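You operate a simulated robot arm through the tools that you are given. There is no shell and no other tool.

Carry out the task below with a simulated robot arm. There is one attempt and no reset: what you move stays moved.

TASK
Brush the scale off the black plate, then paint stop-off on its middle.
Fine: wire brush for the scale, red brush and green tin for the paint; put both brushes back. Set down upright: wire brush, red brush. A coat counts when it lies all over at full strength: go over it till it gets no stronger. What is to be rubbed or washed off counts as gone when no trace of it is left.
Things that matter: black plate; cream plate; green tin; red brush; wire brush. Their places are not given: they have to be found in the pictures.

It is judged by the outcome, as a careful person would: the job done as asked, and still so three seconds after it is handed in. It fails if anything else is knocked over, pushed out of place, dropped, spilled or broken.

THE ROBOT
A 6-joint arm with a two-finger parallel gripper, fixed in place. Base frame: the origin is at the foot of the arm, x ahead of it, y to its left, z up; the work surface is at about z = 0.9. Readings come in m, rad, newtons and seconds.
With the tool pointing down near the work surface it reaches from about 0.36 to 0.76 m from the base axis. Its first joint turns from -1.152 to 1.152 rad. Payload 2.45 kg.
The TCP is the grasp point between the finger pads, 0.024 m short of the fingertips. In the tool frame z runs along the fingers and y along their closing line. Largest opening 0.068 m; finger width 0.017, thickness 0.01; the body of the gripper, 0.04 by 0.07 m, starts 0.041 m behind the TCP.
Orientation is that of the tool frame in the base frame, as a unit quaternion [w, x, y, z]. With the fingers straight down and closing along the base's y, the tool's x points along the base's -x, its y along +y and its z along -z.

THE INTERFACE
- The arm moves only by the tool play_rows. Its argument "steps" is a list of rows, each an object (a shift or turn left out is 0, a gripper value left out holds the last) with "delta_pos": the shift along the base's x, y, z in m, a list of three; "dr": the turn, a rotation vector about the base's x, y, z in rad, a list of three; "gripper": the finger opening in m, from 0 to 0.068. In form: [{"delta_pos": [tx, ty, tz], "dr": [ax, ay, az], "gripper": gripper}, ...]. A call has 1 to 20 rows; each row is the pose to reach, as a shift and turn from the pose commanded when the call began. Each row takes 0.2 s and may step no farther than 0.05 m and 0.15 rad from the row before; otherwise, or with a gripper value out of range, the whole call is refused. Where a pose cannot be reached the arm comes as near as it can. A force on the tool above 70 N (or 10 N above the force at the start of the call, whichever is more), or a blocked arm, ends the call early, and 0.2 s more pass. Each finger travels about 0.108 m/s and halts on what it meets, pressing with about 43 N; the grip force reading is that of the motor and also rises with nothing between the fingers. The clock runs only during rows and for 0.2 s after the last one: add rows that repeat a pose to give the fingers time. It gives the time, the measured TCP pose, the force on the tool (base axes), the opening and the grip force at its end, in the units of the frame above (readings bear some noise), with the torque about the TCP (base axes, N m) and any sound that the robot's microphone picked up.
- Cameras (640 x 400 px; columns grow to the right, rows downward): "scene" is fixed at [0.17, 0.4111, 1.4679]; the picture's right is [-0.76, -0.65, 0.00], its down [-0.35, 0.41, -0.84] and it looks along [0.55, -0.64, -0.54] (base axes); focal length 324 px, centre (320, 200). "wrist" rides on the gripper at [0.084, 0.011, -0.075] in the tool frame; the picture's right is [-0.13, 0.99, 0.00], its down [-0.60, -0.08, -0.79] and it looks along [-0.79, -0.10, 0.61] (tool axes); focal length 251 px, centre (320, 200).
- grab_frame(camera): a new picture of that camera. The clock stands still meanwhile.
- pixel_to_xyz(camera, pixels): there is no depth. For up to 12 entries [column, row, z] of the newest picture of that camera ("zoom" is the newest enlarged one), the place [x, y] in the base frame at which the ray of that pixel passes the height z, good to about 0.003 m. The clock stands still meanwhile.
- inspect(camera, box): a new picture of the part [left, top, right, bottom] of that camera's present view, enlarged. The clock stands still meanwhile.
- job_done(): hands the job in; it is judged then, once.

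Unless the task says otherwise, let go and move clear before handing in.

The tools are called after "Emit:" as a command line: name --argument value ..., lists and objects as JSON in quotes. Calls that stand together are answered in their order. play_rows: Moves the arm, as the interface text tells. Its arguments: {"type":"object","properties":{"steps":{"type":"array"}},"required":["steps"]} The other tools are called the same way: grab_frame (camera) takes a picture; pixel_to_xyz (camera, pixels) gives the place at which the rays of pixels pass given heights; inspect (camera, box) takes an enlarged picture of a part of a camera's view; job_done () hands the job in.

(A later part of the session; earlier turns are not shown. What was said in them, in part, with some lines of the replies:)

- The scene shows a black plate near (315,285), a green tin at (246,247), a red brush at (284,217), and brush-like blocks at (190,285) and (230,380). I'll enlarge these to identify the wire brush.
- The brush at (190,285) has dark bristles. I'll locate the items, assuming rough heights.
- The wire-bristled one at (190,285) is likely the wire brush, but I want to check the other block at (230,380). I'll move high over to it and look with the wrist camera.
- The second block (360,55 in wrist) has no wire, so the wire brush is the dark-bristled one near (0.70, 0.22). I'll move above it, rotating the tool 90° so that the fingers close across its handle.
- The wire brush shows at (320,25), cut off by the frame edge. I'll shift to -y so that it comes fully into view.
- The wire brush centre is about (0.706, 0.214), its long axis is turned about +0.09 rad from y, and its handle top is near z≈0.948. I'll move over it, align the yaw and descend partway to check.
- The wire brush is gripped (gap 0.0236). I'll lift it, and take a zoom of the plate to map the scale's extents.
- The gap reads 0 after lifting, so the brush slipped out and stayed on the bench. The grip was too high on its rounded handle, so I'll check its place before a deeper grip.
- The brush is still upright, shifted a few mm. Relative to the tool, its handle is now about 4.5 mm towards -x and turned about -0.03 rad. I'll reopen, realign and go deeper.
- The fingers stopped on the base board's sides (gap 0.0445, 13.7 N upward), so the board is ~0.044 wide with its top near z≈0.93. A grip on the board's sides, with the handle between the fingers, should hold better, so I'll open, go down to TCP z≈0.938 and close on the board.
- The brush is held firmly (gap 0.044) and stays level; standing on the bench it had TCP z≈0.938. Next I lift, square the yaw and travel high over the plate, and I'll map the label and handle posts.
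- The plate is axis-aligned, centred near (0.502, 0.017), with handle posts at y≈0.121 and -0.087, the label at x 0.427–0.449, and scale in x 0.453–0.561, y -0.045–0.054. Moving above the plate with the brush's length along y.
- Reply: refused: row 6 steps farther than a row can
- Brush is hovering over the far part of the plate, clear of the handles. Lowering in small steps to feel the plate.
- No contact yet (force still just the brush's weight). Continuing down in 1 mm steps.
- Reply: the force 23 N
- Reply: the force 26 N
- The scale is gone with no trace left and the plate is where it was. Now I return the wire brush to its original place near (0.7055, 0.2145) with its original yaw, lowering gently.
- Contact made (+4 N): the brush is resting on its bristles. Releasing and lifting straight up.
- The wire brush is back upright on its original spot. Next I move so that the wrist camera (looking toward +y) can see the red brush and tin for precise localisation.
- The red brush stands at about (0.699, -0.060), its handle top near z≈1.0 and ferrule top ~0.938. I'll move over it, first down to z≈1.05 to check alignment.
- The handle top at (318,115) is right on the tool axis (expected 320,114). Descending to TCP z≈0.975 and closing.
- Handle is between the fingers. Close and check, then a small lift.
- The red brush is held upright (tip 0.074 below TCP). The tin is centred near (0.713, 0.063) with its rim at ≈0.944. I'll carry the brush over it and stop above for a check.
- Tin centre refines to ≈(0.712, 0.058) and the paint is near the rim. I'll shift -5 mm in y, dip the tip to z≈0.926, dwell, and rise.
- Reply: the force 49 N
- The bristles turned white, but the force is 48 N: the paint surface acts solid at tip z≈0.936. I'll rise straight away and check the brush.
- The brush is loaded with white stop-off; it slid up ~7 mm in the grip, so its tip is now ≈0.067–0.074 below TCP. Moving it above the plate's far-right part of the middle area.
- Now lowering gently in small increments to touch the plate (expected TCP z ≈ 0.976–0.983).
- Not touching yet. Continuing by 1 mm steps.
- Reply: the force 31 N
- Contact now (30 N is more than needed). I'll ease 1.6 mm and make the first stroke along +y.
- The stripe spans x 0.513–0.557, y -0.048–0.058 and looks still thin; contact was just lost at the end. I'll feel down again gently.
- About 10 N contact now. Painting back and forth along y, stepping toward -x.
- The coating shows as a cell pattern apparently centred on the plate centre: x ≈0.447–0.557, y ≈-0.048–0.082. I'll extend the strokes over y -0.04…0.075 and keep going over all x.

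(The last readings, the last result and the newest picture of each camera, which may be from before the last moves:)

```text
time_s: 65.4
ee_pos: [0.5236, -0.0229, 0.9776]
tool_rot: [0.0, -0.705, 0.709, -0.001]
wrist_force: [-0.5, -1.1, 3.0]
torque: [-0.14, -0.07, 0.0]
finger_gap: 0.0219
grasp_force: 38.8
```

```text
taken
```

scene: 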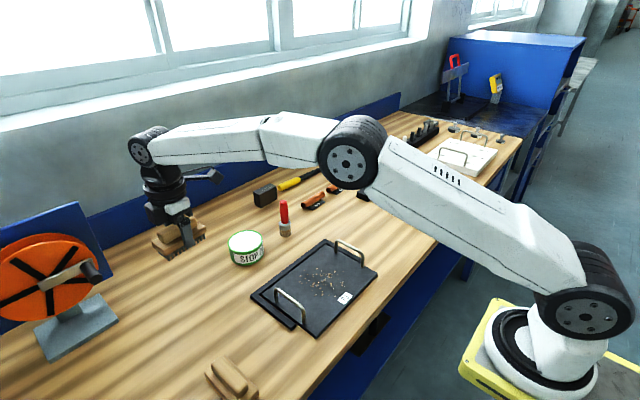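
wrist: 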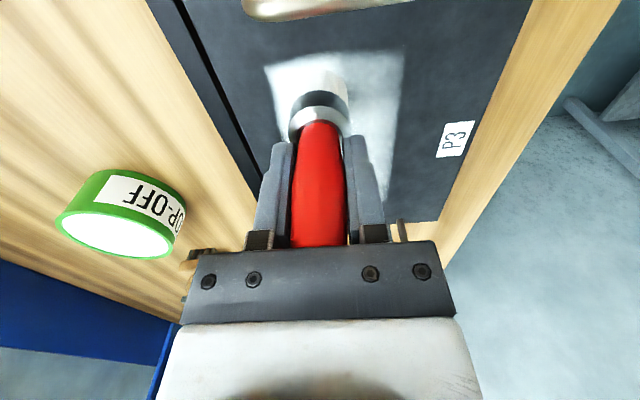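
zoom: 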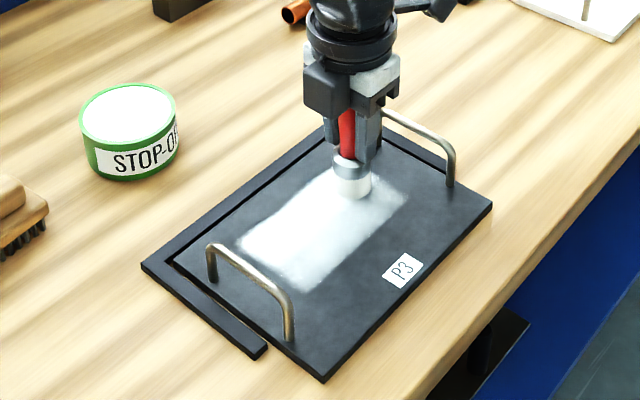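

Good coverage on the far half. Now rows at x≈0.502 and 0.482.

Emit:
play_rows --steps '[{"delta_pos": [-0.022, -0.015, -0.0002]}, {"delta_pos": [-0.022, 0.005, -0.0002]}, {"delta_pos": [-0.022, 0.025, -0.0002]}, {"delta_pos": [-0.022, 0.045, -0.0002]}, {"delta_pos": [-0.022, 0.065, -0.0002]}, {"delta_pos": [-0.022, 0.085, -0.0002]}, {"delta_pos": [-0.022, 0.098, -0.0002]}, {"delta_pos": [-0.044, 0.098, -0.0002]}, {"delta_pos": [-0.044, 0.085, -0.0002]}, {"delta_pos": [-0.044, 0.065, -0.0002]}, {"delta_pos": [-0.044, 0.045, -0.0002]}, {"delta_pos": [-0.044, 0.025, -0.0002]}, {"delta_pos": [-0.044, 0.005, -0.0002]}, {"delta_pos": [-0.044, -0.015, -0.0002]}]'

Emit:
inspect --camera "scene" --box '[240, 200, 390, 345]'

Emit:
grab_frame --camera "wrist"

```text
time_s: 68.4
ee_pos: [0.4798, -0.0376, 0.9767]
tool_rot: [0.0, -0.706, 0.709, 0.0]
wrist_force: [-1.0, 7.5, 15.8]
torque: [0.41, -0.05, -0.02]
finger_gap: 0.0219
grasp_force: 39.2
```

```text
2.76 times, centred on (315, 272) of scene
```

zoom: 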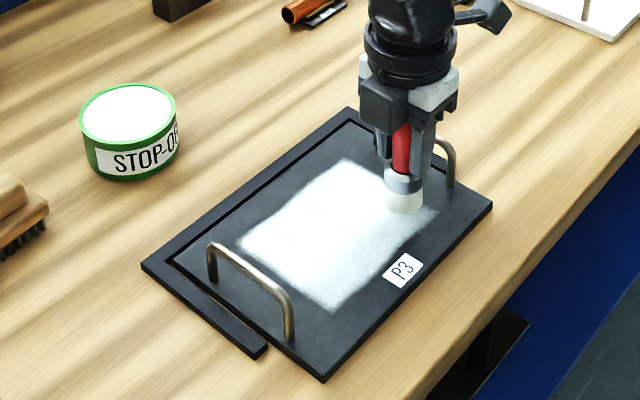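

```text
taken
```

wrist: 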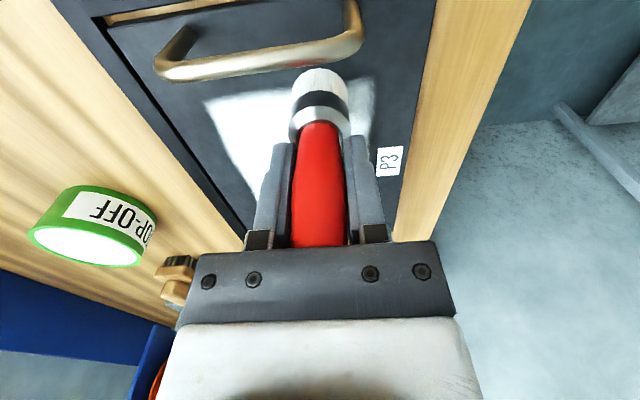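

Coverage grows nicely. Next, the nearest row at x≈0.464 (staying off the label), then return through 0.48.

Emit:
play_rows --steps '[{"delta_pos": [-0.016, 0, 0.0002]}, {"delta_pos": [-0.016, 0.02, 0.0002]}, {"delta_pos": [-0.016, 0.04, 0.0002]}, {"delta_pos": [-0.016, 0.06, 0.0002]}, {"delta_pos": [-0.016, 0.08, 0.0002]}, {"delta_pos": [-0.016, 0.1, 0.0002]}, {"delta_pos": [-0.016, 0.113, 0.0002]}, {"delta_pos": [-0.016, 0.1, 0.0002]}, {"delta_pos": [-0.016, 0.08, 0.0002]}, {"delta_pos": [-0.016, 0.06, 0.0002]}, {"delta_pos": [-0.016, 0.04, 0.0002]}, {"delta_pos": [-0.016, 0.02, 0.0002]}, {"delta_pos": [-0.016, 0, 0.0002]}, {"delta_pos": [0, 0, 0.0002]}, {"delta_pos": [0, 0.02, 0.0002]}, {"delta_pos": [0, 0.04, 0.0002]}, {"delta_pos": [0, 0.06, 0.0002]}, {"delta_pos": [0, 0.08, 0.0002]}, {"delta_pos": [0, 0.1, 0.0002]}, {"delta_pos": [0, 0.113, 0.0002]}]'

Emit:
inspect --camera "scene" --box '[240, 200, 390, 345]'

Emit:
grab_frame --camera "wrist"

```text
time_s: 72.6
ee_pos: [0.4798, 0.0752, 0.9773]
tool_rot: [0.0, -0.706, 0.708, 0.001]
wrist_force: [-0.6, -6.1, 14.8]
torque: [-0.47, -0.06, -0.06]
finger_gap: 0.0217
grasp_force: 38.6
```

```text
2.76 times, centred on (315, 272) of scene
```

zoom: 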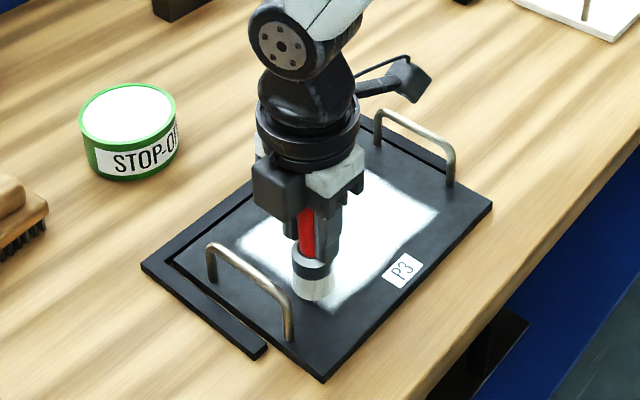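

```text
taken
```

wrist: 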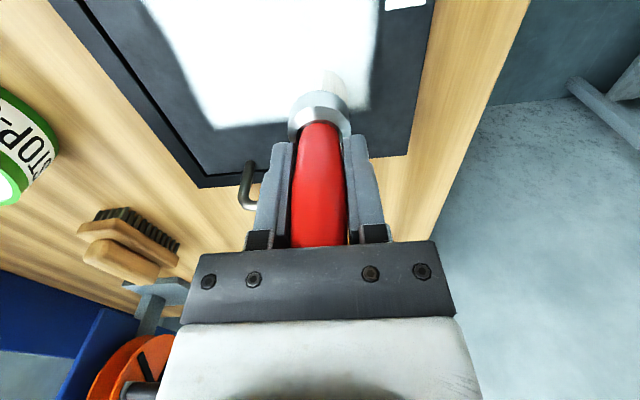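

The patch looks nearly all white. I'll lift and move toward the tin, so the plate can be inspected unobstructed.

Emit:
play_rows --steps '[{"delta_pos": [0, -0.005, 0.03]}, {"delta_pos": [0, -0.01, 0.07]}, {"delta_pos": [0.03, -0.017, 0.084]}, {"delta_pos": [0.07, -0.017, 0.084]}, {"delta_pos": [0.11, -0.017, 0.084]}, {"delta_pos": [0.15, -0.017, 0.084]}, {"delta_pos": [0.19, -0.017, 0.084]}, {"delta_pos": [0.232, -0.017, 0.084]}, {"delta_pos": [0.232, -0.017, 0.084]}]'

Emit:
inspect --camera "scene" --box '[240, 200, 390, 345]'

Emit:
inspect --camera "scene" --box '[285, 240, 365, 320]'

Emit:
grab_frame --camera "wrist"

```text
time_s: 74.6
ee_pos: [0.7119, 0.0572, 1.0606]
tool_rot: [-0.001, -0.706, 0.709, 0.001]
wrist_force: [0.6, 0.4, -1.6]
torque: [-0.02, -0.02, 0.0]
finger_gap: 0.0219
grasp_force: 38.8
```

```text
2.76 times, centred on (315, 272) of scene
```

zoom: 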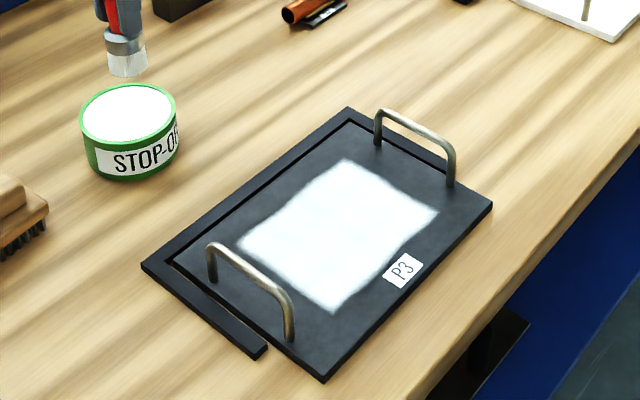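

```text
5.00 times, centred on (325, 280) of scene
```

zoom: 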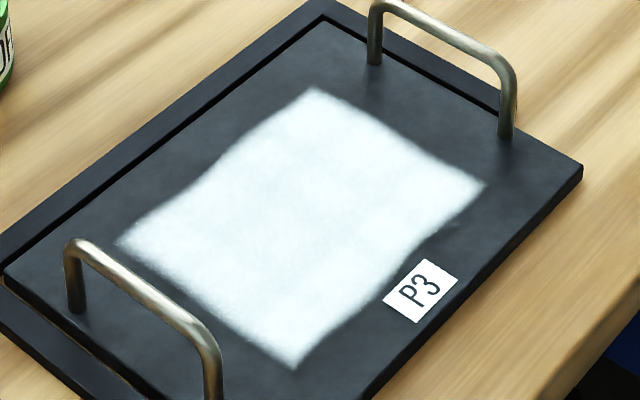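

```text
taken
```

wrist: 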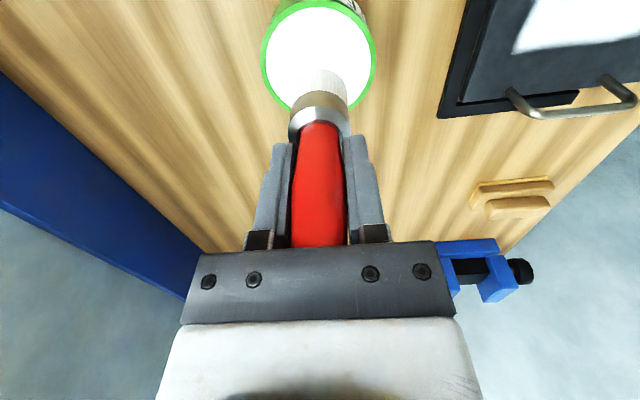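

The coat is even over the patch, maybe slightly greyer than the tin's white in places. I'll re-dip (gently this time) and go over everything again until it gets no stronger.

Emit:
play_rows --steps '[{"delta_pos": [0, 0.001, -0.025]}, {"delta_pos": [0, 0.001, -0.042]}, {"delta_pos": [0, 0.001, -0.048]}, {"delta_pos": [0, 0.001, -0.048]}]'

Emit:
play_rows --steps '[{"delta_pos": [0, 0, -0.001]}, {"delta_pos": [0, 0, -0.002]}]'

```text
time_s: 75.6
ee_pos: [0.7116, 0.0598, 1.0123]
tool_rot: [0.0, -0.705, 0.709, 0.0]
wrist_force: [0.8, -0.5, -0.6]
torque: [0.03, -0.02, 0.04]
finger_gap: 0.0217
grasp_force: 38.5
```

```text
time_s: 76.2
ee_pos: [0.7108, 0.0592, 1.0109]
tool_rot: [0.0, -0.705, 0.709, 0.0]
wrist_force: [-0.5, 0.3, 0.6]
torque: [0.0, 0.01, -0.01]
finger_gap: 0.0221
grasp_force: 38.2
```

Emit:
play_rows --steps '[{"delta_pos": [0, 0, -0.001]}, {"delta_pos": [0, 0, -0.0015]}]'

Emit:
inspect --camera "scene" --box '[210, 190, 290, 275]'

```text
time_s: 76.8
ee_pos: [0.7114, 0.0594, 1.0096]
tool_rot: [0.0, -0.706, 0.709, -0.001]
wrist_force: [-2.5, -0.1, 10.9]
torque: [-0.04, 0.23, -0.05]
finger_gap: 0.0217
grasp_force: 38.3
```

```text
4.71 times, centred on (250, 232) of scene
```

zoom: 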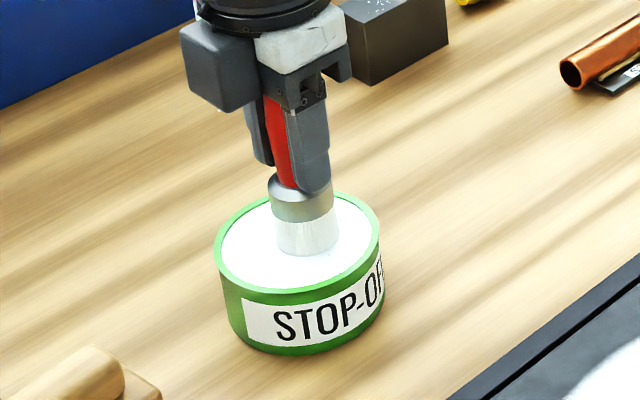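

Loaded with ~11 N contact. Rising, travelling back to the far-right corner of the patch and hovering ~3 mm above contact.

Emit:
play_rows --steps '[{"delta_pos": [0, 0, 0.025]}, {"delta_pos": [0, 0, 0.05]}, {"delta_pos": [-0.04, -0.02, 0.05]}, {"delta_pos": [-0.08, -0.04, 0.05]}, {"delta_pos": [-0.12, -0.06, 0.05]}, {"delta_pos": [-0.15, -0.08, 0.05]}, {"delta_pos": [-0.166, -0.096, 0.04]}, {"delta_pos": [-0.166, -0.096, 0]}, {"delta_pos": [-0.166, -0.096, -0.025]}, {"delta_pos": [-0.166, -0.096, -0.0295]}, {"delta_pos": [-0.166, -0.096, -0.0295]}]'

Emit:
play_rows --steps '[{"delta_pos": [0, 0, -0.0015]}, {"delta_pos": [0, 0, -0.0025]}]'

```text
time_s: 79.2
ee_pos: [0.5444, -0.0372, 0.9797]
tool_rot: [0.0, -0.705, 0.709, -0.001]
wrist_force: [-0.6, -0.4, -0.5]
torque: [0.0, 0.01, 0.02]
finger_gap: 0.022
grasp_force: 38.4
```

```text
time_s: 79.8
ee_pos: [0.5454, -0.0367, 0.9762]
tool_rot: [0.0, -0.705, 0.709, 0.0]
wrist_force: [-0.6, 0.3, 0.5]
torque: [-0.01, 0.02, 0.0]
finger_gap: 0.0217
grasp_force: 38.4
```

Right at light contact. Pressing 0.8 mm more and running the second full set of strokes.

Emit:
play_rows --steps '[{"delta_pos": [0, 0, -0.0008]}, {"delta_pos": [0, 0.02, -0.0008]}, {"delta_pos": [0, 0.04, -0.0008]}, {"delta_pos": [0, 0.06, -0.0008]}, {"delta_pos": [0, 0.08, -0.0008]}, {"delta_pos": [0, 0.1, -0.0008]}, {"delta_pos": [0, 0.112, -0.0008]}, {"delta_pos": [-0.02, 0.112, -0.0008]}, {"delta_pos": [-0.02, 0.1, -0.0008]}, {"delta_pos": [-0.02, 0.08, -0.0008]}, {"delta_pos": [-0.02, 0.06, -0.0008]}, {"delta_pos": [-0.02, 0.04, -0.0008]}, {"delta_pos": [-0.02, 0.02, -0.0008]}, {"delta_pos": [-0.02, 0, -0.0008]}, {"delta_pos": [0, 0, -0.0008]}, {"delta_pos": [0, 0.02, -0.0008]}, {"delta_pos": [-0.02, 0.02, -0.0008]}, {"delta_pos": [-0.02, 0, -0.0008]}]'

Emit:
play_rows --steps '[{"delta_pos": [-0.022, 0, -0.0002]}, {"delta_pos": [-0.022, 0.02, -0.0002]}, {"delta_pos": [-0.022, 0.04, -0.0002]}, {"delta_pos": [-0.022, 0.06, -0.0002]}, {"delta_pos": [-0.022, 0.08, -0.0002]}, {"delta_pos": [-0.022, 0.1, -0.0002]}, {"delta_pos": [-0.022, 0.112, -0.0002]}, {"delta_pos": [-0.044, 0.112, -0.0002]}, {"delta_pos": [-0.044, 0.1, -0.0002]}, {"delta_pos": [-0.044, 0.08, -0.0002]}, {"delta_pos": [-0.044, 0.06, -0.0002]}, {"delta_pos": [-0.044, 0.04, -0.0002]}, {"delta_pos": [-0.044, 0.02, -0.0002]}, {"delta_pos": [-0.044, 0, -0.0002]}]'

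Emit:
inspect --camera "scene" --box '[285, 240, 365, 320]'

```text
time_s: 83.6
ee_pos: [0.5252, -0.0356, 0.9757]
tool_rot: [0.001, -0.705, 0.709, -0.001]
wrist_force: [-0.2, 12.6, 28.3]
torque: [0.68, 0.02, 0.01]
finger_gap: 0.0218
grasp_force: 39.0
```

```text
time_s: 86.6
ee_pos: [0.4815, -0.0361, 0.9757]
tool_rot: [0.001, -0.705, 0.709, -0.001]
wrist_force: [-1.0, 13.0, 32.6]
torque: [0.85, -0.06, 0.0]
finger_gap: 0.0216
grasp_force: 38.8
```

```text
5.00 times, centred on (325, 280) of scene
```

zoom: 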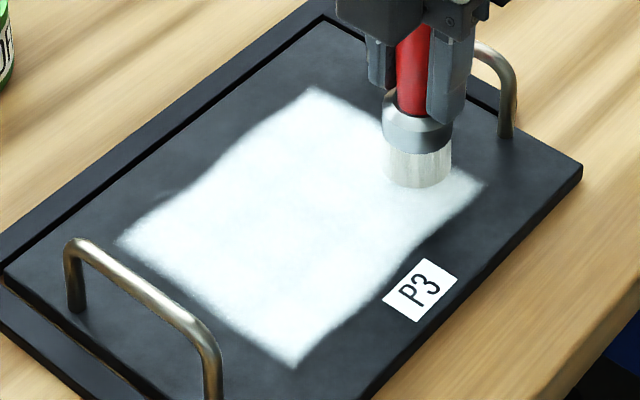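

It whitens further; the press (32 N) is higher than needed, so I ease it by ~1 mm and do the near rows.

Emit:
play_rows --steps '[{"delta_pos": [0, 0, 0.0011]}, {"delta_pos": [-0.017, 0, 0.0011]}, {"delta_pos": [-0.017, 0.02, 0.0011]}, {"delta_pos": [-0.017, 0.04, 0.0011]}, {"delta_pos": [-0.017, 0.06, 0.0011]}, {"delta_pos": [-0.017, 0.08, 0.0011]}, {"delta_pos": [-0.017, 0.1, 0.0011]}, {"delta_pos": [-0.017, 0.112, 0.0011]}, {"delta_pos": [0, 0.112, 0.0011]}, {"delta_pos": [0, 0.1, 0.0011]}, {"delta_pos": [-0.017, 0.1, 0.0011]}, {"delta_pos": [-0.017, 0.08, 0.0011]}, {"delta_pos": [-0.017, 0.06, 0.0011]}, {"delta_pos": [-0.017, 0.04, 0.0011]}, {"delta_pos": [-0.017, 0.02, 0.0011]}, {"delta_pos": [-0.017, 0, 0.0011]}]'

Emit:
play_rows --steps '[{"delta_pos": [0, 0.005, 0.03]}, {"delta_pos": [0, 0.01, 0.07]}, {"delta_pos": [0.04, 0.02, 0.085]}, {"delta_pos": [0.08, 0.04, 0.085]}, {"delta_pos": [0.12, 0.055, 0.085]}, {"delta_pos": [0.16, 0.07, 0.085]}, {"delta_pos": [0.2, 0.082, 0.085]}, {"delta_pos": [0.24, 0.09, 0.085]}, {"delta_pos": [0.249, 0.095, 0.085]}, {"delta_pos": [0.249, 0.095, 0.085]}]'

Emit:
inspect --camera "scene" --box '[285, 240, 365, 320]'

Emit:
grab_frame --camera "wrist"

Emit:
inspect --camera "scene" --box '[210, 170, 290, 275]'

```text
time_s: 90.0
ee_pos: [0.4649, -0.0366, 0.9762]
tool_rot: [0.001, -0.705, 0.709, -0.001]
wrist_force: [0.1, -0.3, -0.6]
torque: [0.03, 0.0, 0.0]
finger_gap: 0.0218
grasp_force: 38.3
```

```text
time_s: 92.2
ee_pos: [0.7158, 0.0584, 1.0615]
tool_rot: [-0.001, -0.705, 0.709, 0.001]
wrist_force: [0.2, 0.6, -1.0]
torque: [-0.03, 0.01, 0.0]
finger_gap: 0.0216
grasp_force: 38.7
```

```text
5.00 times, centred on (325, 280) of scene
```

zoom: 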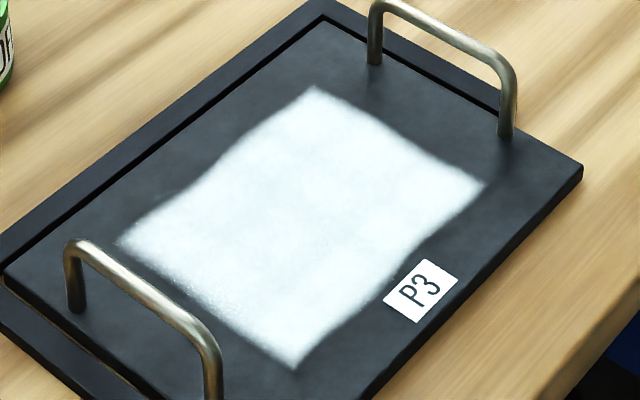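

```text
taken
```

wrist: 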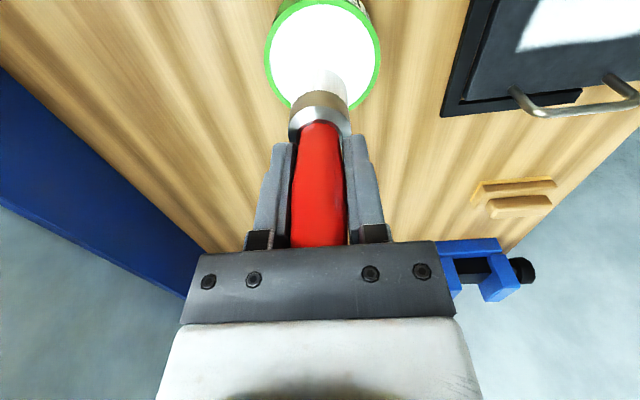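

```text
3.81 times, centred on (250, 222) of scene
```

zoom: 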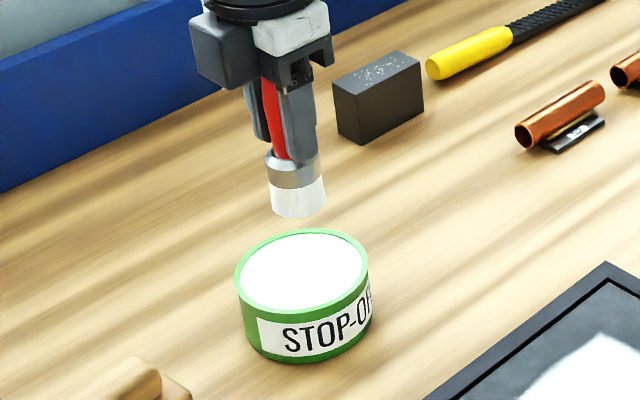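

The patch is white all over, with slight speckle near the left edge (zoom 180,285), and the last near row lost contact. I'll dip once more and do a third pass with care for the edges.

Emit:
play_rows --steps '[{"delta_pos": [-0.002, 0, -0.025]}, {"delta_pos": [-0.002, 0, -0.042]}, {"delta_pos": [-0.002, 0, -0.05]}, {"delta_pos": [-0.002, 0, -0.052]}, {"delta_pos": [-0.002, 0, -0.052]}]'

```text
time_s: 93.4
ee_pos: [0.711, 0.059, 1.0106]
tool_rot: [0.0, -0.705, 0.71, -0.001]
wrist_force: [-1.3, 0.3, 4.2]
torque: [0.02, 0.08, -0.03]
finger_gap: 0.0217
grasp_force: 38.9
```

Emit:
play_rows --steps '[{"delta_pos": [0, 0, -0.0006]}, {"delta_pos": [0, 0, -0.0006]}, {"delta_pos": [0, 0, 0.025]}, {"delta_pos": [0, 0, 0.05]}, {"delta_pos": [-0.04, 0.003, 0.05]}, {"delta_pos": [-0.08, 0.006, 0.05]}, {"delta_pos": [-0.12, 0.009, 0.05]}, {"delta_pos": [-0.15, 0.012, 0.05]}, {"delta_pos": [-0.166, 0.013, 0.04]}, {"delta_pos": [-0.166, 0.013, 0]}, {"delta_pos": [-0.166, 0.013, -0.025]}, {"delta_pos": [-0.166, 0.013, -0.0315]}, {"delta_pos": [-0.166, 0.013, -0.0315]}]'

Emit:
play_rows --steps '[{"delta_pos": [0, 0, -0.0008]}, {"delta_pos": [0, 0, -0.0012]}]'

```text
time_s: 96.2
ee_pos: [0.5468, 0.0715, 0.9776]
tool_rot: [0.0, -0.706, 0.709, 0.0]
wrist_force: [0.9, 0.2, -0.8]
torque: [-0.01, 0.01, -0.03]
finger_gap: 0.0219
grasp_force: 39.0
```

```text
time_s: 96.8
ee_pos: [0.5449, 0.0726, 0.9762]
tool_rot: [0.0, -0.705, 0.709, 0.0]
wrist_force: [-0.2, 0.4, -0.2]
torque: [0.02, -0.02, -0.02]
finger_gap: 0.0221
grasp_force: 38.7
```

Emit:
play_rows --steps '[{"delta_pos": [0, 0, -0.0005]}, {"delta_pos": [0, 0, -0.0008]}]'

```text
time_s: 97.4
ee_pos: [0.5457, 0.0723, 0.9765]
tool_rot: [0.001, -0.705, 0.709, 0.0]
wrist_force: [-1.4, -0.6, 6.0]
torque: [-0.06, 0.1, -0.03]
finger_gap: 0.0219
grasp_force: 38.6
```

~7 N contact. Now cross-hatching along x, starting with the left edge column.

Emit:
play_rows --steps '[{"delta_pos": [-0.02, 0, -0.0002]}, {"delta_pos": [-0.04, 0, -0.0002]}, {"delta_pos": [-0.06, 0, -0.0002]}, {"delta_pos": [-0.082, 0, -0.0002]}, {"delta_pos": [-0.06, 0, -0.0002]}, {"delta_pos": [-0.04, 0, -0.0002]}, {"delta_pos": [-0.02, 0, -0.0002]}, {"delta_pos": [0, 0, -0.0002]}, {"delta_pos": [0, -0.024, -0.0002]}, {"delta_pos": [-0.02, -0.024, -0.0002]}, {"delta_pos": [-0.04, -0.024, -0.0002]}, {"delta_pos": [-0.06, -0.024, -0.0002]}, {"delta_pos": [-0.082, -0.024, -0.0002]}]'

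Emit:
play_rows --steps '[{"delta_pos": [0, -0.026, 0]}, {"delta_pos": [0.02, -0.026, 0]}, {"delta_pos": [0.04, -0.026, 0]}, {"delta_pos": [0.06, -0.026, 0]}, {"delta_pos": [0.082, -0.026, 0]}, {"delta_pos": [0.082, -0.052, 0]}, {"delta_pos": [0.06, -0.052, 0]}, {"delta_pos": [0.04, -0.052, 0]}, {"delta_pos": [0.02, -0.052, 0]}, {"delta_pos": [0, -0.052, 0]}]'

Emit:
inspect --camera "scene" --box '[285, 240, 365, 320]'

```text
time_s: 100.2
ee_pos: [0.463, 0.0482, 0.9769]
tool_rot: [-0.001, -0.704, 0.71, 0.0]
wrist_force: [1.2, -0.2, 1.3]
torque: [-0.02, -0.07, -0.04]
finger_gap: 0.0216
grasp_force: 38.7
```

```text
time_s: 102.4
ee_pos: [0.4642, -0.0042, 0.9764]
tool_rot: [0.001, -0.706, 0.709, 0.0]
wrist_force: [1.3, 0.4, 3.4]
torque: [0.01, -0.09, -0.01]
finger_gap: 0.0217
grasp_force: 38.4
```

```text
5.00 times, centred on (325, 280) of scene
```

zoom: 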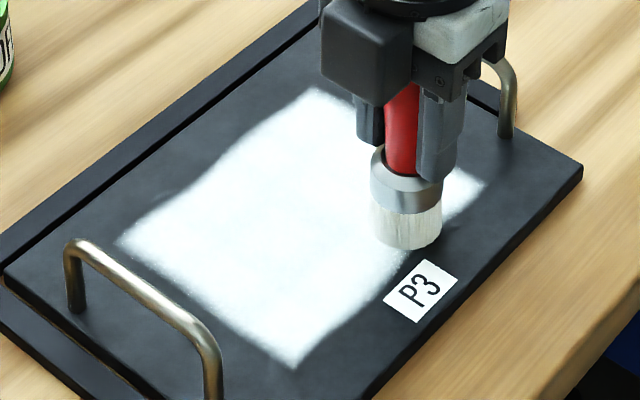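

Contact is light but continuous. Finishing the right-hand columns and then the near row once more with slightly more press.

Emit:
play_rows --steps '[{"delta_pos": [0, -0.015, -0.0004]}, {"delta_pos": [0, -0.034, -0.0004]}, {"delta_pos": [0.02, -0.034, -0.0004]}, {"delta_pos": [0.04, -0.034, -0.0004]}, {"delta_pos": [0.06, -0.034, -0.0004]}, {"delta_pos": [0.082, -0.034, -0.0004]}, {"delta_pos": [0.06, -0.034, -0.0004]}, {"delta_pos": [0.04, -0.034, -0.0004]}, {"delta_pos": [0.02, -0.034, -0.0004]}, {"delta_pos": [0, -0.034, -0.0004]}, {"delta_pos": [0, -0.014, -0.0004]}, {"delta_pos": [0, 0.006, -0.0004]}, {"delta_pos": [0, 0.026, -0.0004]}, {"delta_pos": [0, 0.046, -0.0004]}, {"delta_pos": [0, 0.066, -0.0004]}, {"delta_pos": [0, 0.078, -0.0004]}, {"delta_pos": [0, 0.06, -0.0004]}, {"delta_pos": [0, 0.04, -0.0004]}, {"delta_pos": [0, 0.02, -0.0004]}, {"delta_pos": [0, 0, -0.0004]}]'

Emit:
play_rows --steps '[{"delta_pos": [0, 0, 0.03]}, {"delta_pos": [0, 0, 0.07]}, {"delta_pos": [0.04, 0, 0.085]}, {"delta_pos": [0.08, -0.005, 0.085]}, {"delta_pos": [0.12, -0.015, 0.085]}, {"delta_pos": [0.16, -0.03, 0.085]}, {"delta_pos": [0.2, -0.045, 0.085]}, {"delta_pos": [0.235, -0.055, 0.085]}, {"delta_pos": [0.235, -0.055, 0.085]}]'

Emit:
grab_frame --camera "scene"

Emit:
inspect --camera "scene" --box '[285, 240, 365, 320]'

Emit:
inspect --camera "scene" --box '[240, 160, 330, 250]'

```text
time_s: 106.6
ee_pos: [0.4639, -0.0043, 0.9768]
tool_rot: [0.001, -0.705, 0.709, -0.001]
wrist_force: [-0.1, 14.9, 33.9]
torque: [0.82, -0.09, 0.04]
finger_gap: 0.0218
grasp_force: 38.4
```

```text
time_s: 108.6
ee_pos: [0.699, -0.0594, 1.0604]
tool_rot: [0.0, -0.705, 0.709, 0.0]
wrist_force: [-0.1, -0.3, -0.5]
torque: [-0.01, 0.02, -0.01]
finger_gap: 0.0221
grasp_force: 38.5
```

```text
taken
```

scene: 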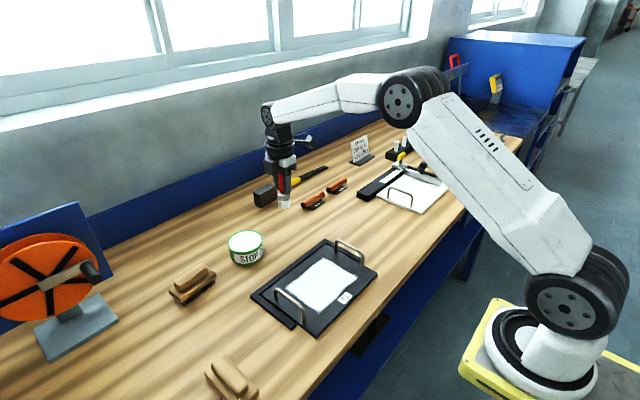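

```text
5.00 times, centred on (325, 280) of scene
```

zoom: 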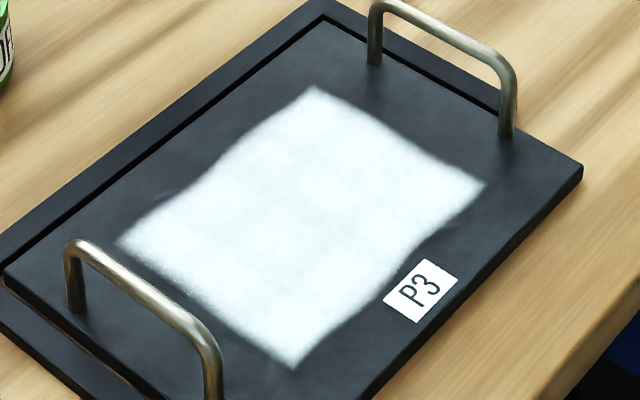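

```text
4.44 times, centred on (285, 205) of scene
```

zoom: 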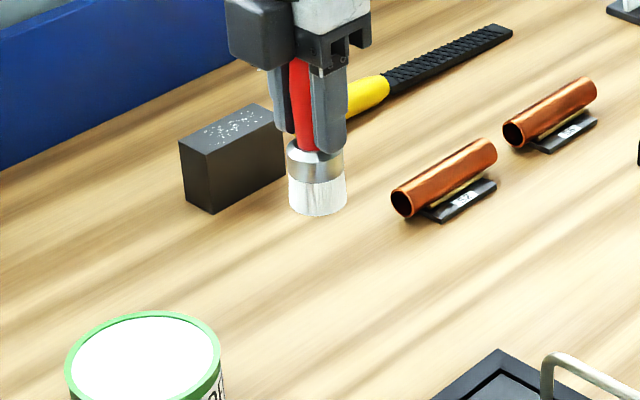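

The third pass brought no visible change from the second, so the coat looks saturated. Before putting the brush away I'll look closer with the wrist camera.

Emit:
play_rows --steps '[{"delta_pos": [-0.03, 0, 0.015]}, {"delta_pos": [-0.06, 0, 0.03]}, {"delta_pos": [-0.09, 0, 0.03]}, {"delta_pos": [-0.12, 0, 0.03]}, {"delta_pos": [-0.12, 0, 0.03]}]'

Emit:
grab_frame --camera "wrist"

Emit:
inspect --camera "wrist" --box '[310, 20, 470, 150]'

```text
time_s: 109.8
ee_pos: [0.5776, -0.0593, 1.0899]
tool_rot: [0.0, -0.705, 0.709, 0.0]
wrist_force: [0.1, -0.4, -1.3]
torque: [-0.01, 0.0, -0.01]
finger_gap: 0.0216
grasp_force: 38.6
```

```text
taken
```

wrist: 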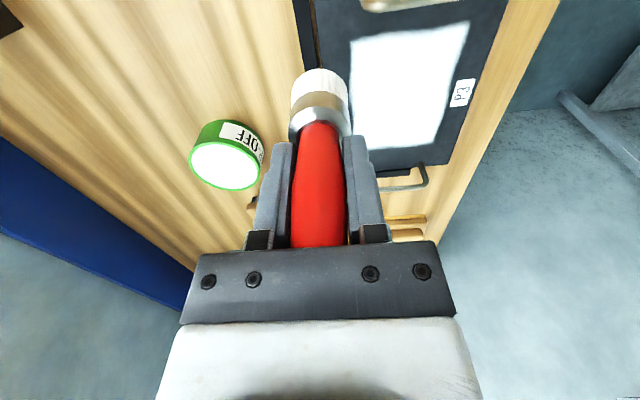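

```text
3.08 times, centred on (390, 85) of wrist
```

zoom: 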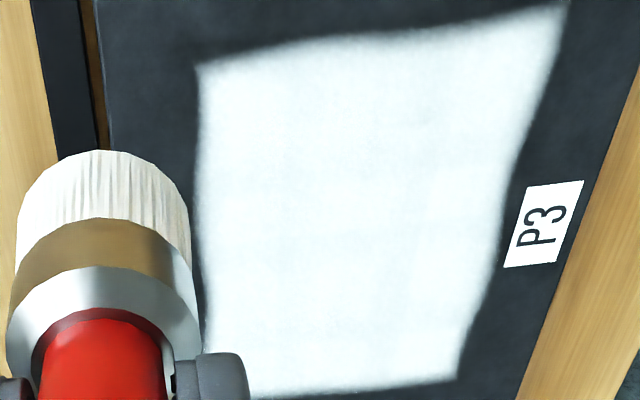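

The coat is closed and even, only very slightly less white than the label, so to be sure it gets no stronger I'll do one more dip and a full pass, then compare from this same viewpoint.

Emit:
play_rows --steps '[{"delta_pos": [0.033, 0.03, 0]}, {"delta_pos": [0.066, 0.06, 0]}, {"delta_pos": [0.1, 0.09, 0]}, {"delta_pos": [0.134, 0.118, 0]}, {"delta_pos": [0.134, 0.118, -0.035]}, {"delta_pos": [0.134, 0.118, -0.065]}, {"delta_pos": [0.134, 0.118, -0.077]}, {"delta_pos": [0.134, 0.118, -0.0795]}, {"delta_pos": [0.134, 0.118, -0.0795]}]'

```text
time_s: 111.8
ee_pos: [0.7131, 0.0586, 1.0119]
tool_rot: [0.0, -0.706, 0.709, 0.0]
wrist_force: [-0.5, -1.4, -0.5]
torque: [-0.02, 0.0, 0.02]
finger_gap: 0.0217
grasp_force: 38.5
```

Emit:
play_rows --steps '[{"delta_pos": [0, 0, -0.001]}, {"delta_pos": [0, 0, -0.002]}]'

```text
time_s: 112.4
ee_pos: [0.7118, 0.0588, 1.0102]
tool_rot: [0.0, -0.705, 0.709, -0.001]
wrist_force: [-3.1, -0.7, 7.5]
torque: [-0.08, 0.24, -0.06]
finger_gap: 0.0218
grasp_force: 38.4
```

Emit:
play_rows --steps '[{"delta_pos": [0, 0, 0.025]}, {"delta_pos": [0, 0, 0.05]}, {"delta_pos": [-0.04, -0.02, 0.05]}, {"delta_pos": [-0.08, -0.04, 0.05]}, {"delta_pos": [-0.12, -0.06, 0.05]}, {"delta_pos": [-0.15, -0.08, 0.05]}, {"delta_pos": [-0.166, -0.096, 0.04]}, {"delta_pos": [-0.166, -0.096, 0]}, {"delta_pos": [-0.166, -0.096, -0.025]}, {"delta_pos": [-0.166, -0.096, -0.0315]}, {"delta_pos": [-0.166, -0.096, -0.0315]}]'

Emit:
play_rows --steps '[{"delta_pos": [0, 0, -0.0006]}, {"delta_pos": [0, 0, -0.0012]}]'

```text
time_s: 114.8
ee_pos: [0.5464, -0.0364, 0.9779]
tool_rot: [-0.001, -0.705, 0.709, 0.0]
wrist_force: [-0.9, -0.7, -1.2]
torque: [0.0, 0.02, 0.04]
finger_gap: 0.0217
grasp_force: 38.5
```

```text
time_s: 115.4
ee_pos: [0.5474, -0.0371, 0.9765]
tool_rot: [0.001, -0.705, 0.709, 0.0]
wrist_force: [-0.3, -0.1, 0.6]
torque: [0.01, -0.04, 0.02]
finger_gap: 0.0218
grasp_force: 38.7
```

Light contact. Pressing 0.6 mm and running the fourth pass, strokes along y over all rows.

Emit:
play_rows --steps '[{"delta_pos": [0, 0, -0.0006]}, {"delta_pos": [0, 0.02, -0.0006]}, {"delta_pos": [0, 0.04, -0.0006]}, {"delta_pos": [0, 0.06, -0.0006]}, {"delta_pos": [0, 0.08, -0.0006]}, {"delta_pos": [0, 0.1, -0.0006]}, {"delta_pos": [0, 0.11, -0.0006]}, {"delta_pos": [-0.02, 0.11, -0.0006]}, {"delta_pos": [-0.02, 0.09, -0.0006]}, {"delta_pos": [-0.02, 0.07, -0.0006]}, {"delta_pos": [-0.02, 0.05, -0.0006]}, {"delta_pos": [-0.02, 0.03, -0.0006]}, {"delta_pos": [-0.02, 0.01, -0.0006]}, {"delta_pos": [-0.02, 0, -0.0006]}]'

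Emit:
play_rows --steps '[{"delta_pos": [-0.022, 0, 0.0002]}, {"delta_pos": [-0.022, 0.02, 0.0002]}, {"delta_pos": [-0.022, 0.04, 0.0002]}, {"delta_pos": [-0.022, 0.06, 0.0002]}, {"delta_pos": [-0.022, 0.08, 0.0002]}, {"delta_pos": [-0.022, 0.1, 0.0002]}, {"delta_pos": [-0.022, 0.11, 0.0002]}, {"delta_pos": [-0.044, 0.11, 0.0002]}, {"delta_pos": [-0.044, 0.09, 0.0002]}, {"delta_pos": [-0.044, 0.07, 0.0002]}, {"delta_pos": [-0.044, 0.05, 0.0002]}, {"delta_pos": [-0.044, 0.03, 0.0002]}, {"delta_pos": [-0.044, 0.01, 0.0002]}, {"delta_pos": [-0.044, 0, 0.0002]}]'

Emit:
play_rows --steps '[{"delta_pos": [-0.016, 0, 0.0]}, {"delta_pos": [-0.016, 0.02, 0.0]}, {"delta_pos": [-0.016, 0.04, 0.0]}, {"delta_pos": [-0.016, 0.06, 0.0]}, {"delta_pos": [-0.016, 0.08, 0.0]}, {"delta_pos": [-0.016, 0.1, 0.0]}, {"delta_pos": [-0.016, 0.11, 0.0]}, {"delta_pos": [0, 0.11, 0.0]}]'

```text
time_s: 118.4
ee_pos: [0.5258, -0.0377, 0.9769]
tool_rot: [0.0, -0.705, 0.709, 0.0]
wrist_force: [-0.5, 3.6, 9.0]
torque: [0.14, -0.01, 0.01]
finger_gap: 0.0218
grasp_force: 38.4
```

```text
time_s: 121.4
ee_pos: [0.4823, -0.0383, 0.977]
tool_rot: [0.0, -0.705, 0.709, 0.0]
wrist_force: [-0.3, 6.6, 12.1]
torque: [0.19, -0.02, -0.01]
finger_gap: 0.0219
grasp_force: 38.4
```

```text
time_s: 123.2
ee_pos: [0.4811, 0.0736, 0.9751]
tool_rot: [0.0, -0.706, 0.709, 0.0]
wrist_force: [-8.5, 3.4, 20.3]
torque: [0.05, 0.5, -0.03]
finger_gap: 0.0219
grasp_force: 39.2
```

Contact was kept throughout. Lifting and returning to the same inspection viewpoint.

Emit:
play_rows --steps '[{"delta_pos": [0, -0.01, 0.03]}, {"delta_pos": [0, -0.02, 0.07]}, {"delta_pos": [0.02, -0.045, 0.1]}, {"delta_pos": [0.04, -0.08, 0.113]}, {"delta_pos": [0.07, -0.11, 0.113]}, {"delta_pos": [0.098, -0.133, 0.113]}, {"delta_pos": [0.098, -0.133, 0.113]}]'

Emit:
grab_frame --camera "wrist"

Emit:
inspect --camera "wrist" --box '[310, 20, 470, 150]'

```text
time_s: 124.8
ee_pos: [0.5809, -0.0612, 1.0884]
tool_rot: [0.0, -0.705, 0.709, 0.001]
wrist_force: [0.7, 0.2, 0.1]
torque: [-0.02, -0.02, -0.01]
finger_gap: 0.0219
grasp_force: 38.6
```

```text
taken
```

wrist: 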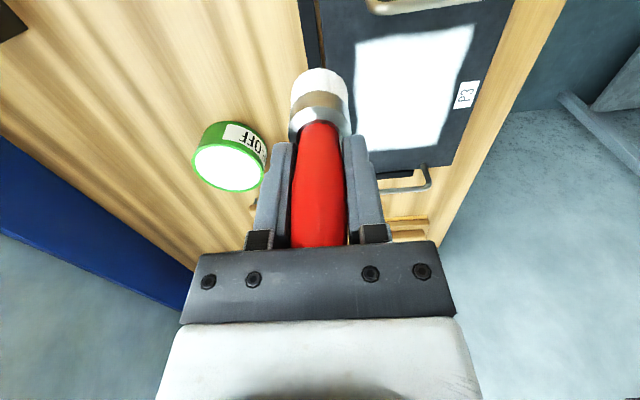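

```text
3.08 times, centred on (390, 85) of wrist
```

zoom: 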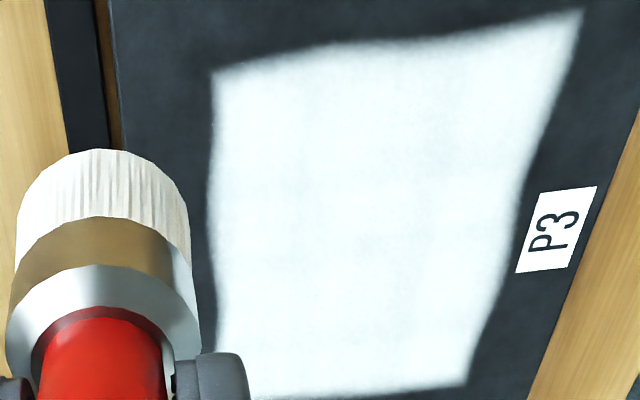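

The fourth pass left the coat unchanged, so it is at full strength. Now returning the red brush to its spot at (0.6995, -0.058), lowering gently.

Emit:
play_rows --steps '[{"delta_pos": [0.03, 0.001, 0]}, {"delta_pos": [0.06, 0.002, 0]}, {"delta_pos": [0.09, 0.003, 0]}, {"delta_pos": [0.119, 0.003, 0]}, {"delta_pos": [0.119, 0.003, -0.04]}, {"delta_pos": [0.119, 0.003, -0.08]}, {"delta_pos": [0.119, 0.003, -0.105]}, {"delta_pos": [0.119, 0.003, -0.115]}, {"delta_pos": [0.119, 0.003, -0.115]}]'

Emit:
inspect --camera "scene" --box '[240, 170, 330, 260]'

Emit:
grab_frame --camera "wrist"

```text
time_s: 126.8
ee_pos: [0.7007, -0.0573, 0.9747]
tool_rot: [0.0, -0.705, 0.709, -0.001]
wrist_force: [-0.4, 0.1, -0.2]
torque: [0.02, -0.04, 0.01]
finger_gap: 0.0218
grasp_force: 38.8
```

```text
4.44 times, centred on (285, 215) of scene
```

zoom: 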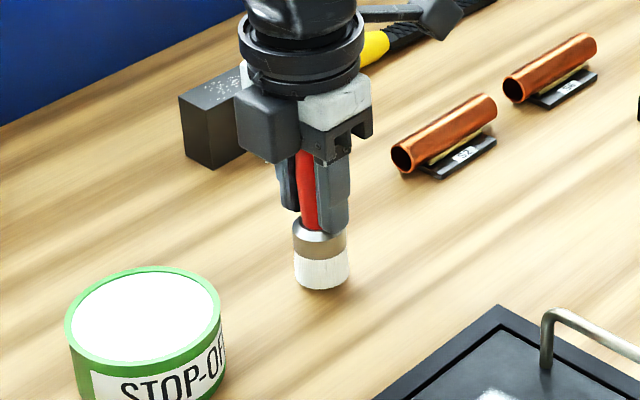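

```text
taken
```

wrist: 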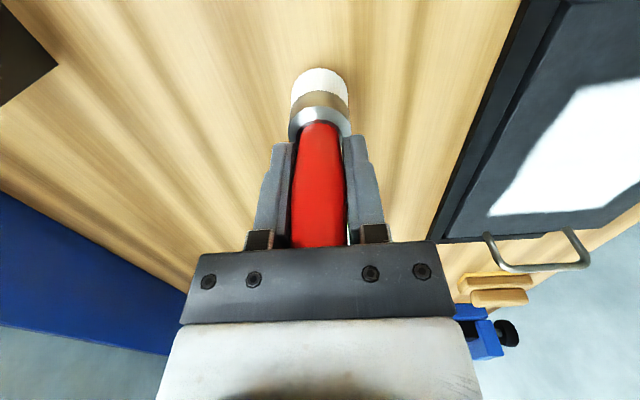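

The brush is vertical, ~6 mm above the bench. Lowering in small steps until it touches.

Emit:
play_rows --steps '[{"delta_pos": [0, 0, -0.003]}, {"delta_pos": [0, 0, -0.005]}, {"delta_pos": [0, 0, -0.005]}]'

Emit:
play_rows --steps '[{"delta_pos": [0, 0, -0.0007]}, {"delta_pos": [0, 0, -0.0012]}]'

```text
time_s: 127.6
ee_pos: [0.6992, -0.0573, 0.9699]
tool_rot: [-0.001, -0.705, 0.709, -0.001]
wrist_force: [0.4, -0.1, -1.2]
torque: [0.01, 0.02, 0.03]
finger_gap: 0.0221
grasp_force: 38.2
```

```text
time_s: 128.2
ee_pos: [0.6994, -0.0574, 0.9687]
tool_rot: [0.0, -0.705, 0.709, 0.0]
wrist_force: [0.0, -0.8, -0.8]
torque: [0.03, 0.04, 0.02]
finger_gap: 0.0219
grasp_force: 38.2
```

Emit:
play_rows --steps '[{"delta_pos": [0, 0, -0.0005]}, {"delta_pos": [0, 0, -0.001]}]'

```text
time_s: 128.8
ee_pos: [0.7001, -0.0573, 0.9679]
tool_rot: [-0.001, -0.706, 0.708, 0.0]
wrist_force: [-0.7, 0.0, -0.8]
torque: [0.0, 0.02, -0.01]
finger_gap: 0.0217
grasp_force: 37.9
```

Emit:
play_rows --steps '[{"delta_pos": [0, 0, -0.0005]}, {"delta_pos": [0, 0, -0.001]}]'

```text
time_s: 129.4
ee_pos: [0.6996, -0.0574, 0.967]
tool_rot: [0.0, -0.705, 0.709, 0.001]
wrist_force: [-1.8, 1.9, 5.7]
torque: [-0.01, 0.12, 0.01]
finger_gap: 0.022
grasp_force: 38.5
```

Touching (≈6 N). Ease a hair, open, pause, then rise straight up.

Emit:
play_rows --steps '[{"delta_pos": [0, 0, 0.0003]}, {"delta_pos": [0, 0, 0.0003], "gripper": 0.03}, {"delta_pos": [0, 0, 0.0003], "gripper": 0.064}, {"delta_pos": [0, 0, 0.0003], "gripper": 0.064}, {"delta_pos": [0, 0, 0.0003], "gripper": 0.064}]'

Emit:
inspect --camera "scene" --box '[240, 170, 330, 260]'

Emit:
grab_frame --camera "wrist"

```text
time_s: 130.6
ee_pos: [0.6999, -0.0579, 0.9675]
tool_rot: [0.001, -0.705, 0.709, -0.001]
wrist_force: [-0.2, 0.4, 6.6]
torque: [-0.04, 0.03, -0.01]
finger_gap: 0.0639
grasp_force: 0.0
```

```text
4.44 times, centred on (285, 215) of scene
```

zoom: 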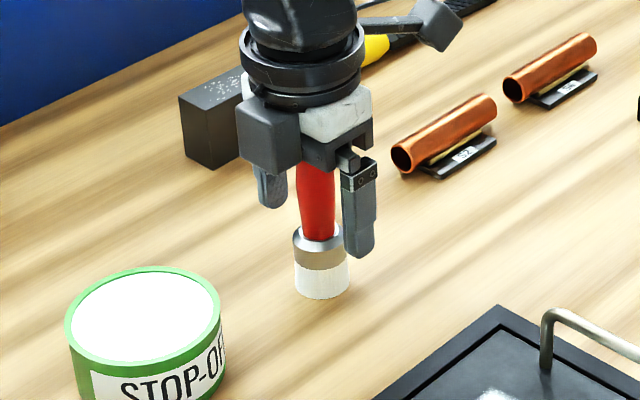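

```text
taken
```

wrist: 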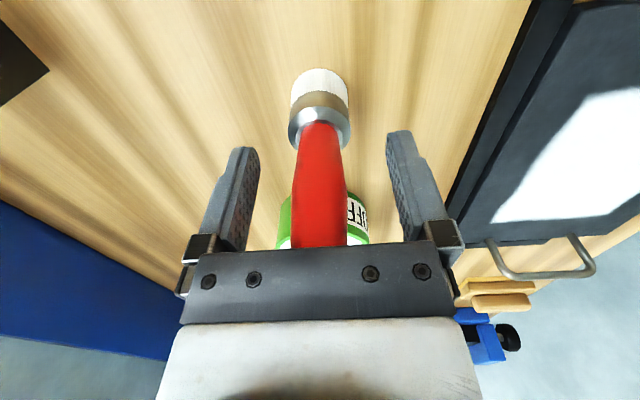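

The brush stands free; its handle top lightly touches the palm (6.6 N). Rising straight up.

Emit:
play_rows --steps '[{"delta_pos": [0, 0, 0.01]}, {"delta_pos": [0, 0, 0.04]}, {"delta_pos": [0, 0, 0.08]}, {"delta_pos": [0, 0, 0.12]}, {"delta_pos": [0, 0, 0.16]}, {"delta_pos": [0, -0.03, 0.18]}, {"delta_pos": [-0.03, -0.06, 0.2]}, {"delta_pos": [-0.06, -0.09, 0.2]}, {"delta_pos": [-0.06, -0.12, 0.2]}, {"delta_pos": [-0.06, -0.12, 0.2]}]'

Emit:
grab_frame --camera "scene"

Emit:
inspect --camera "scene" --box '[150, 180, 390, 330]'

Emit:
grab_frame --camera "wrist"

Emit:
inspect --camera "scene" --box '[285, 240, 365, 320]'

```text
time_s: 132.8
ee_pos: [0.6394, -0.1783, 1.1657]
tool_rot: [0.0, -0.705, 0.709, 0.001]
wrist_force: [-0.2, -0.3, 0.2]
torque: [-0.01, -0.02, -0.02]
finger_gap: 0.0641
grasp_force: 0.0
```

```text
taken
```

scene: 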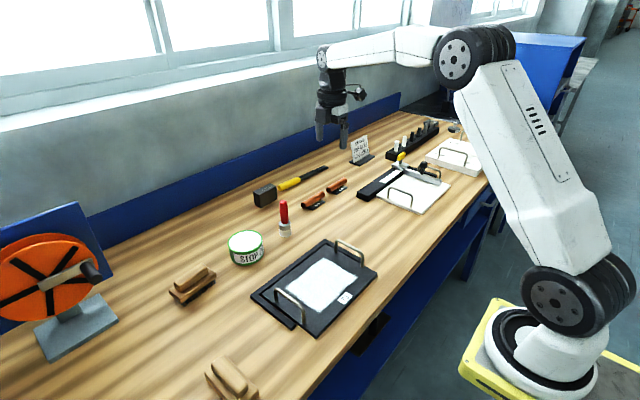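

```text
2.67 times, centred on (270, 255) of scene
```

zoom: 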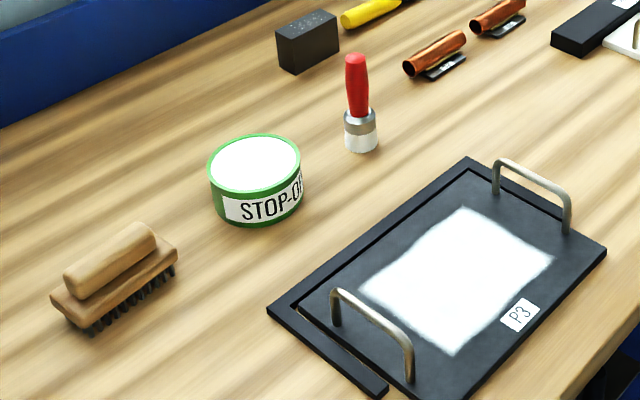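

```text
taken
```

wrist: 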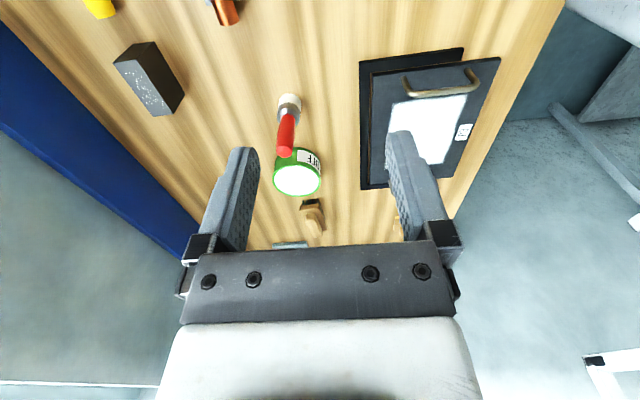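

```text
5.00 times, centred on (325, 280) of scene
```

zoom: 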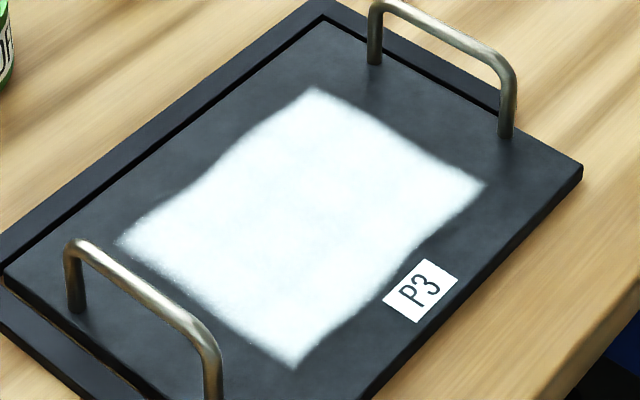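

Everything is back in place and the patch is white, with perhaps a slightly thinner area at the left edge (zoom 190,265). I'll take an unobstructed close wrist view of the coat before deciding.

Emit:
play_rows --steps '[{"delta_pos": [-0.035, 0.02, -0.015]}, {"delta_pos": [-0.07, 0.045, -0.03]}, {"delta_pos": [-0.105, 0.07, -0.05]}, {"delta_pos": [-0.135, 0.1, -0.065]}, {"delta_pos": [-0.135, 0.1, -0.065]}]'

Emit:
grab_frame --camera "wrist"

Emit:
inspect --camera "wrist" --box '[250, 40, 400, 160]'

```text
time_s: 134.0
ee_pos: [0.5032, -0.0767, 1.1001]
tool_rot: [0.001, -0.705, 0.709, 0.0]
wrist_force: [-0.6, 0.2, -0.2]
torque: [0.0, 0.0, 0.01]
finger_gap: 0.0639
grasp_force: 0.1
```

```text
taken
```

wrist: 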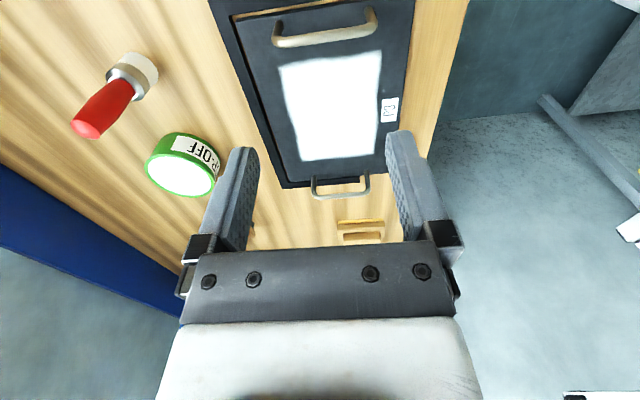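

```text
3.33 times, centred on (325, 100) of wrist
```

zoom: 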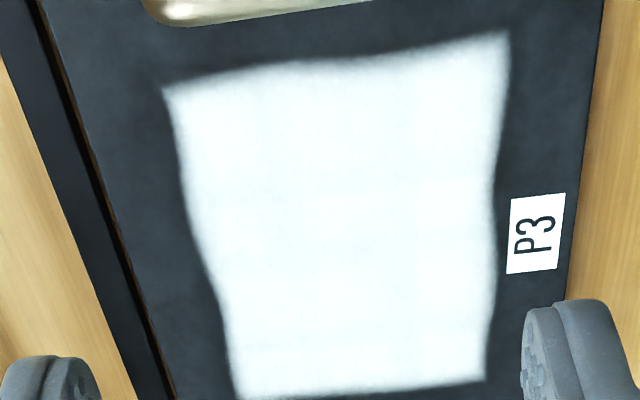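

Emit:
inspect --camera "wrist" --box '[325, 45, 385, 95]'

Emit:
inspect --camera "wrist" --box '[270, 45, 330, 95]'

Emit:
inspect --camera "wrist" --box '[285, 95, 385, 165]'

```text
8.00 times, centred on (355, 70) of wrist
```

zoom: 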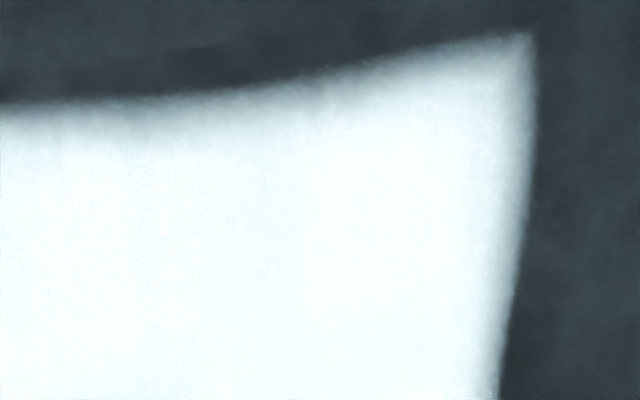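

```text
8.00 times, centred on (300, 70) of wrist
```

zoom: 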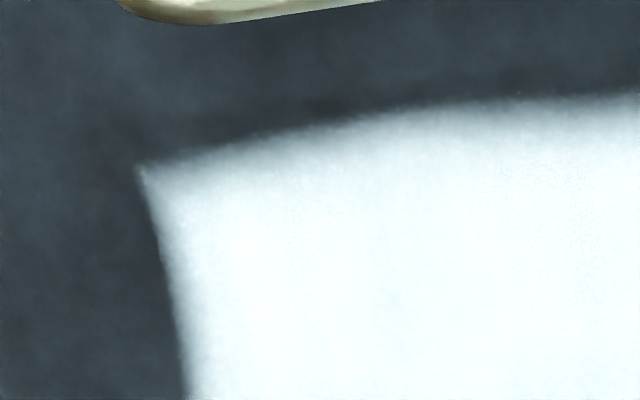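

```text
5.71 times, centred on (335, 130) of wrist
```

zoom: 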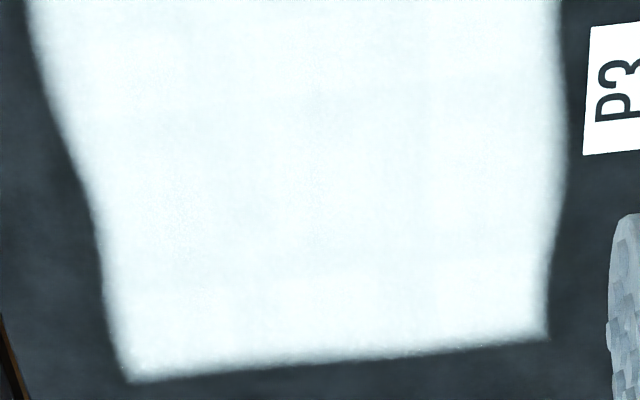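

The enlarged views show an even, closed white coat with only a soft outer edge, no scale left, and all things standing in place. The gripper is empty and clear, so I hand in.

Emit:
job_done

```text
The job is handed in.
```

The scale is brushed off the black plate and its middle is painted with stop-off. Both brushes are back upright where they stood, to within a few millimetres. The job is handed in.

- **Scale:** Two sets of strokes with the wire brush took it all off; I could see no trace in the enlarged pictures, and the plate did not shift.
- **Stop-off:** I painted a patch of about 0.11 by 0.13 m in the middle, keeping off the P3 label. It took four passes with the red brush, re-dipped in the green tin before each. Close up it shows an even white coat. The fourth pass made little or no visible change, so I took it to be at full strength. I judged that by eye, since nothing measures it.
- **Two slips along the way:**
  - My first grip on the wire brush slipped off. It stayed standing but moved a few millimetres, and I put it back on its original spot.
  - On the first dip the red brush pressed hard on the paint (about 48 N) and slid up about 7 mm in the gripper. The tin stayed put and nothing spilled.
- **Red brush bristles:** They are still white with paint.
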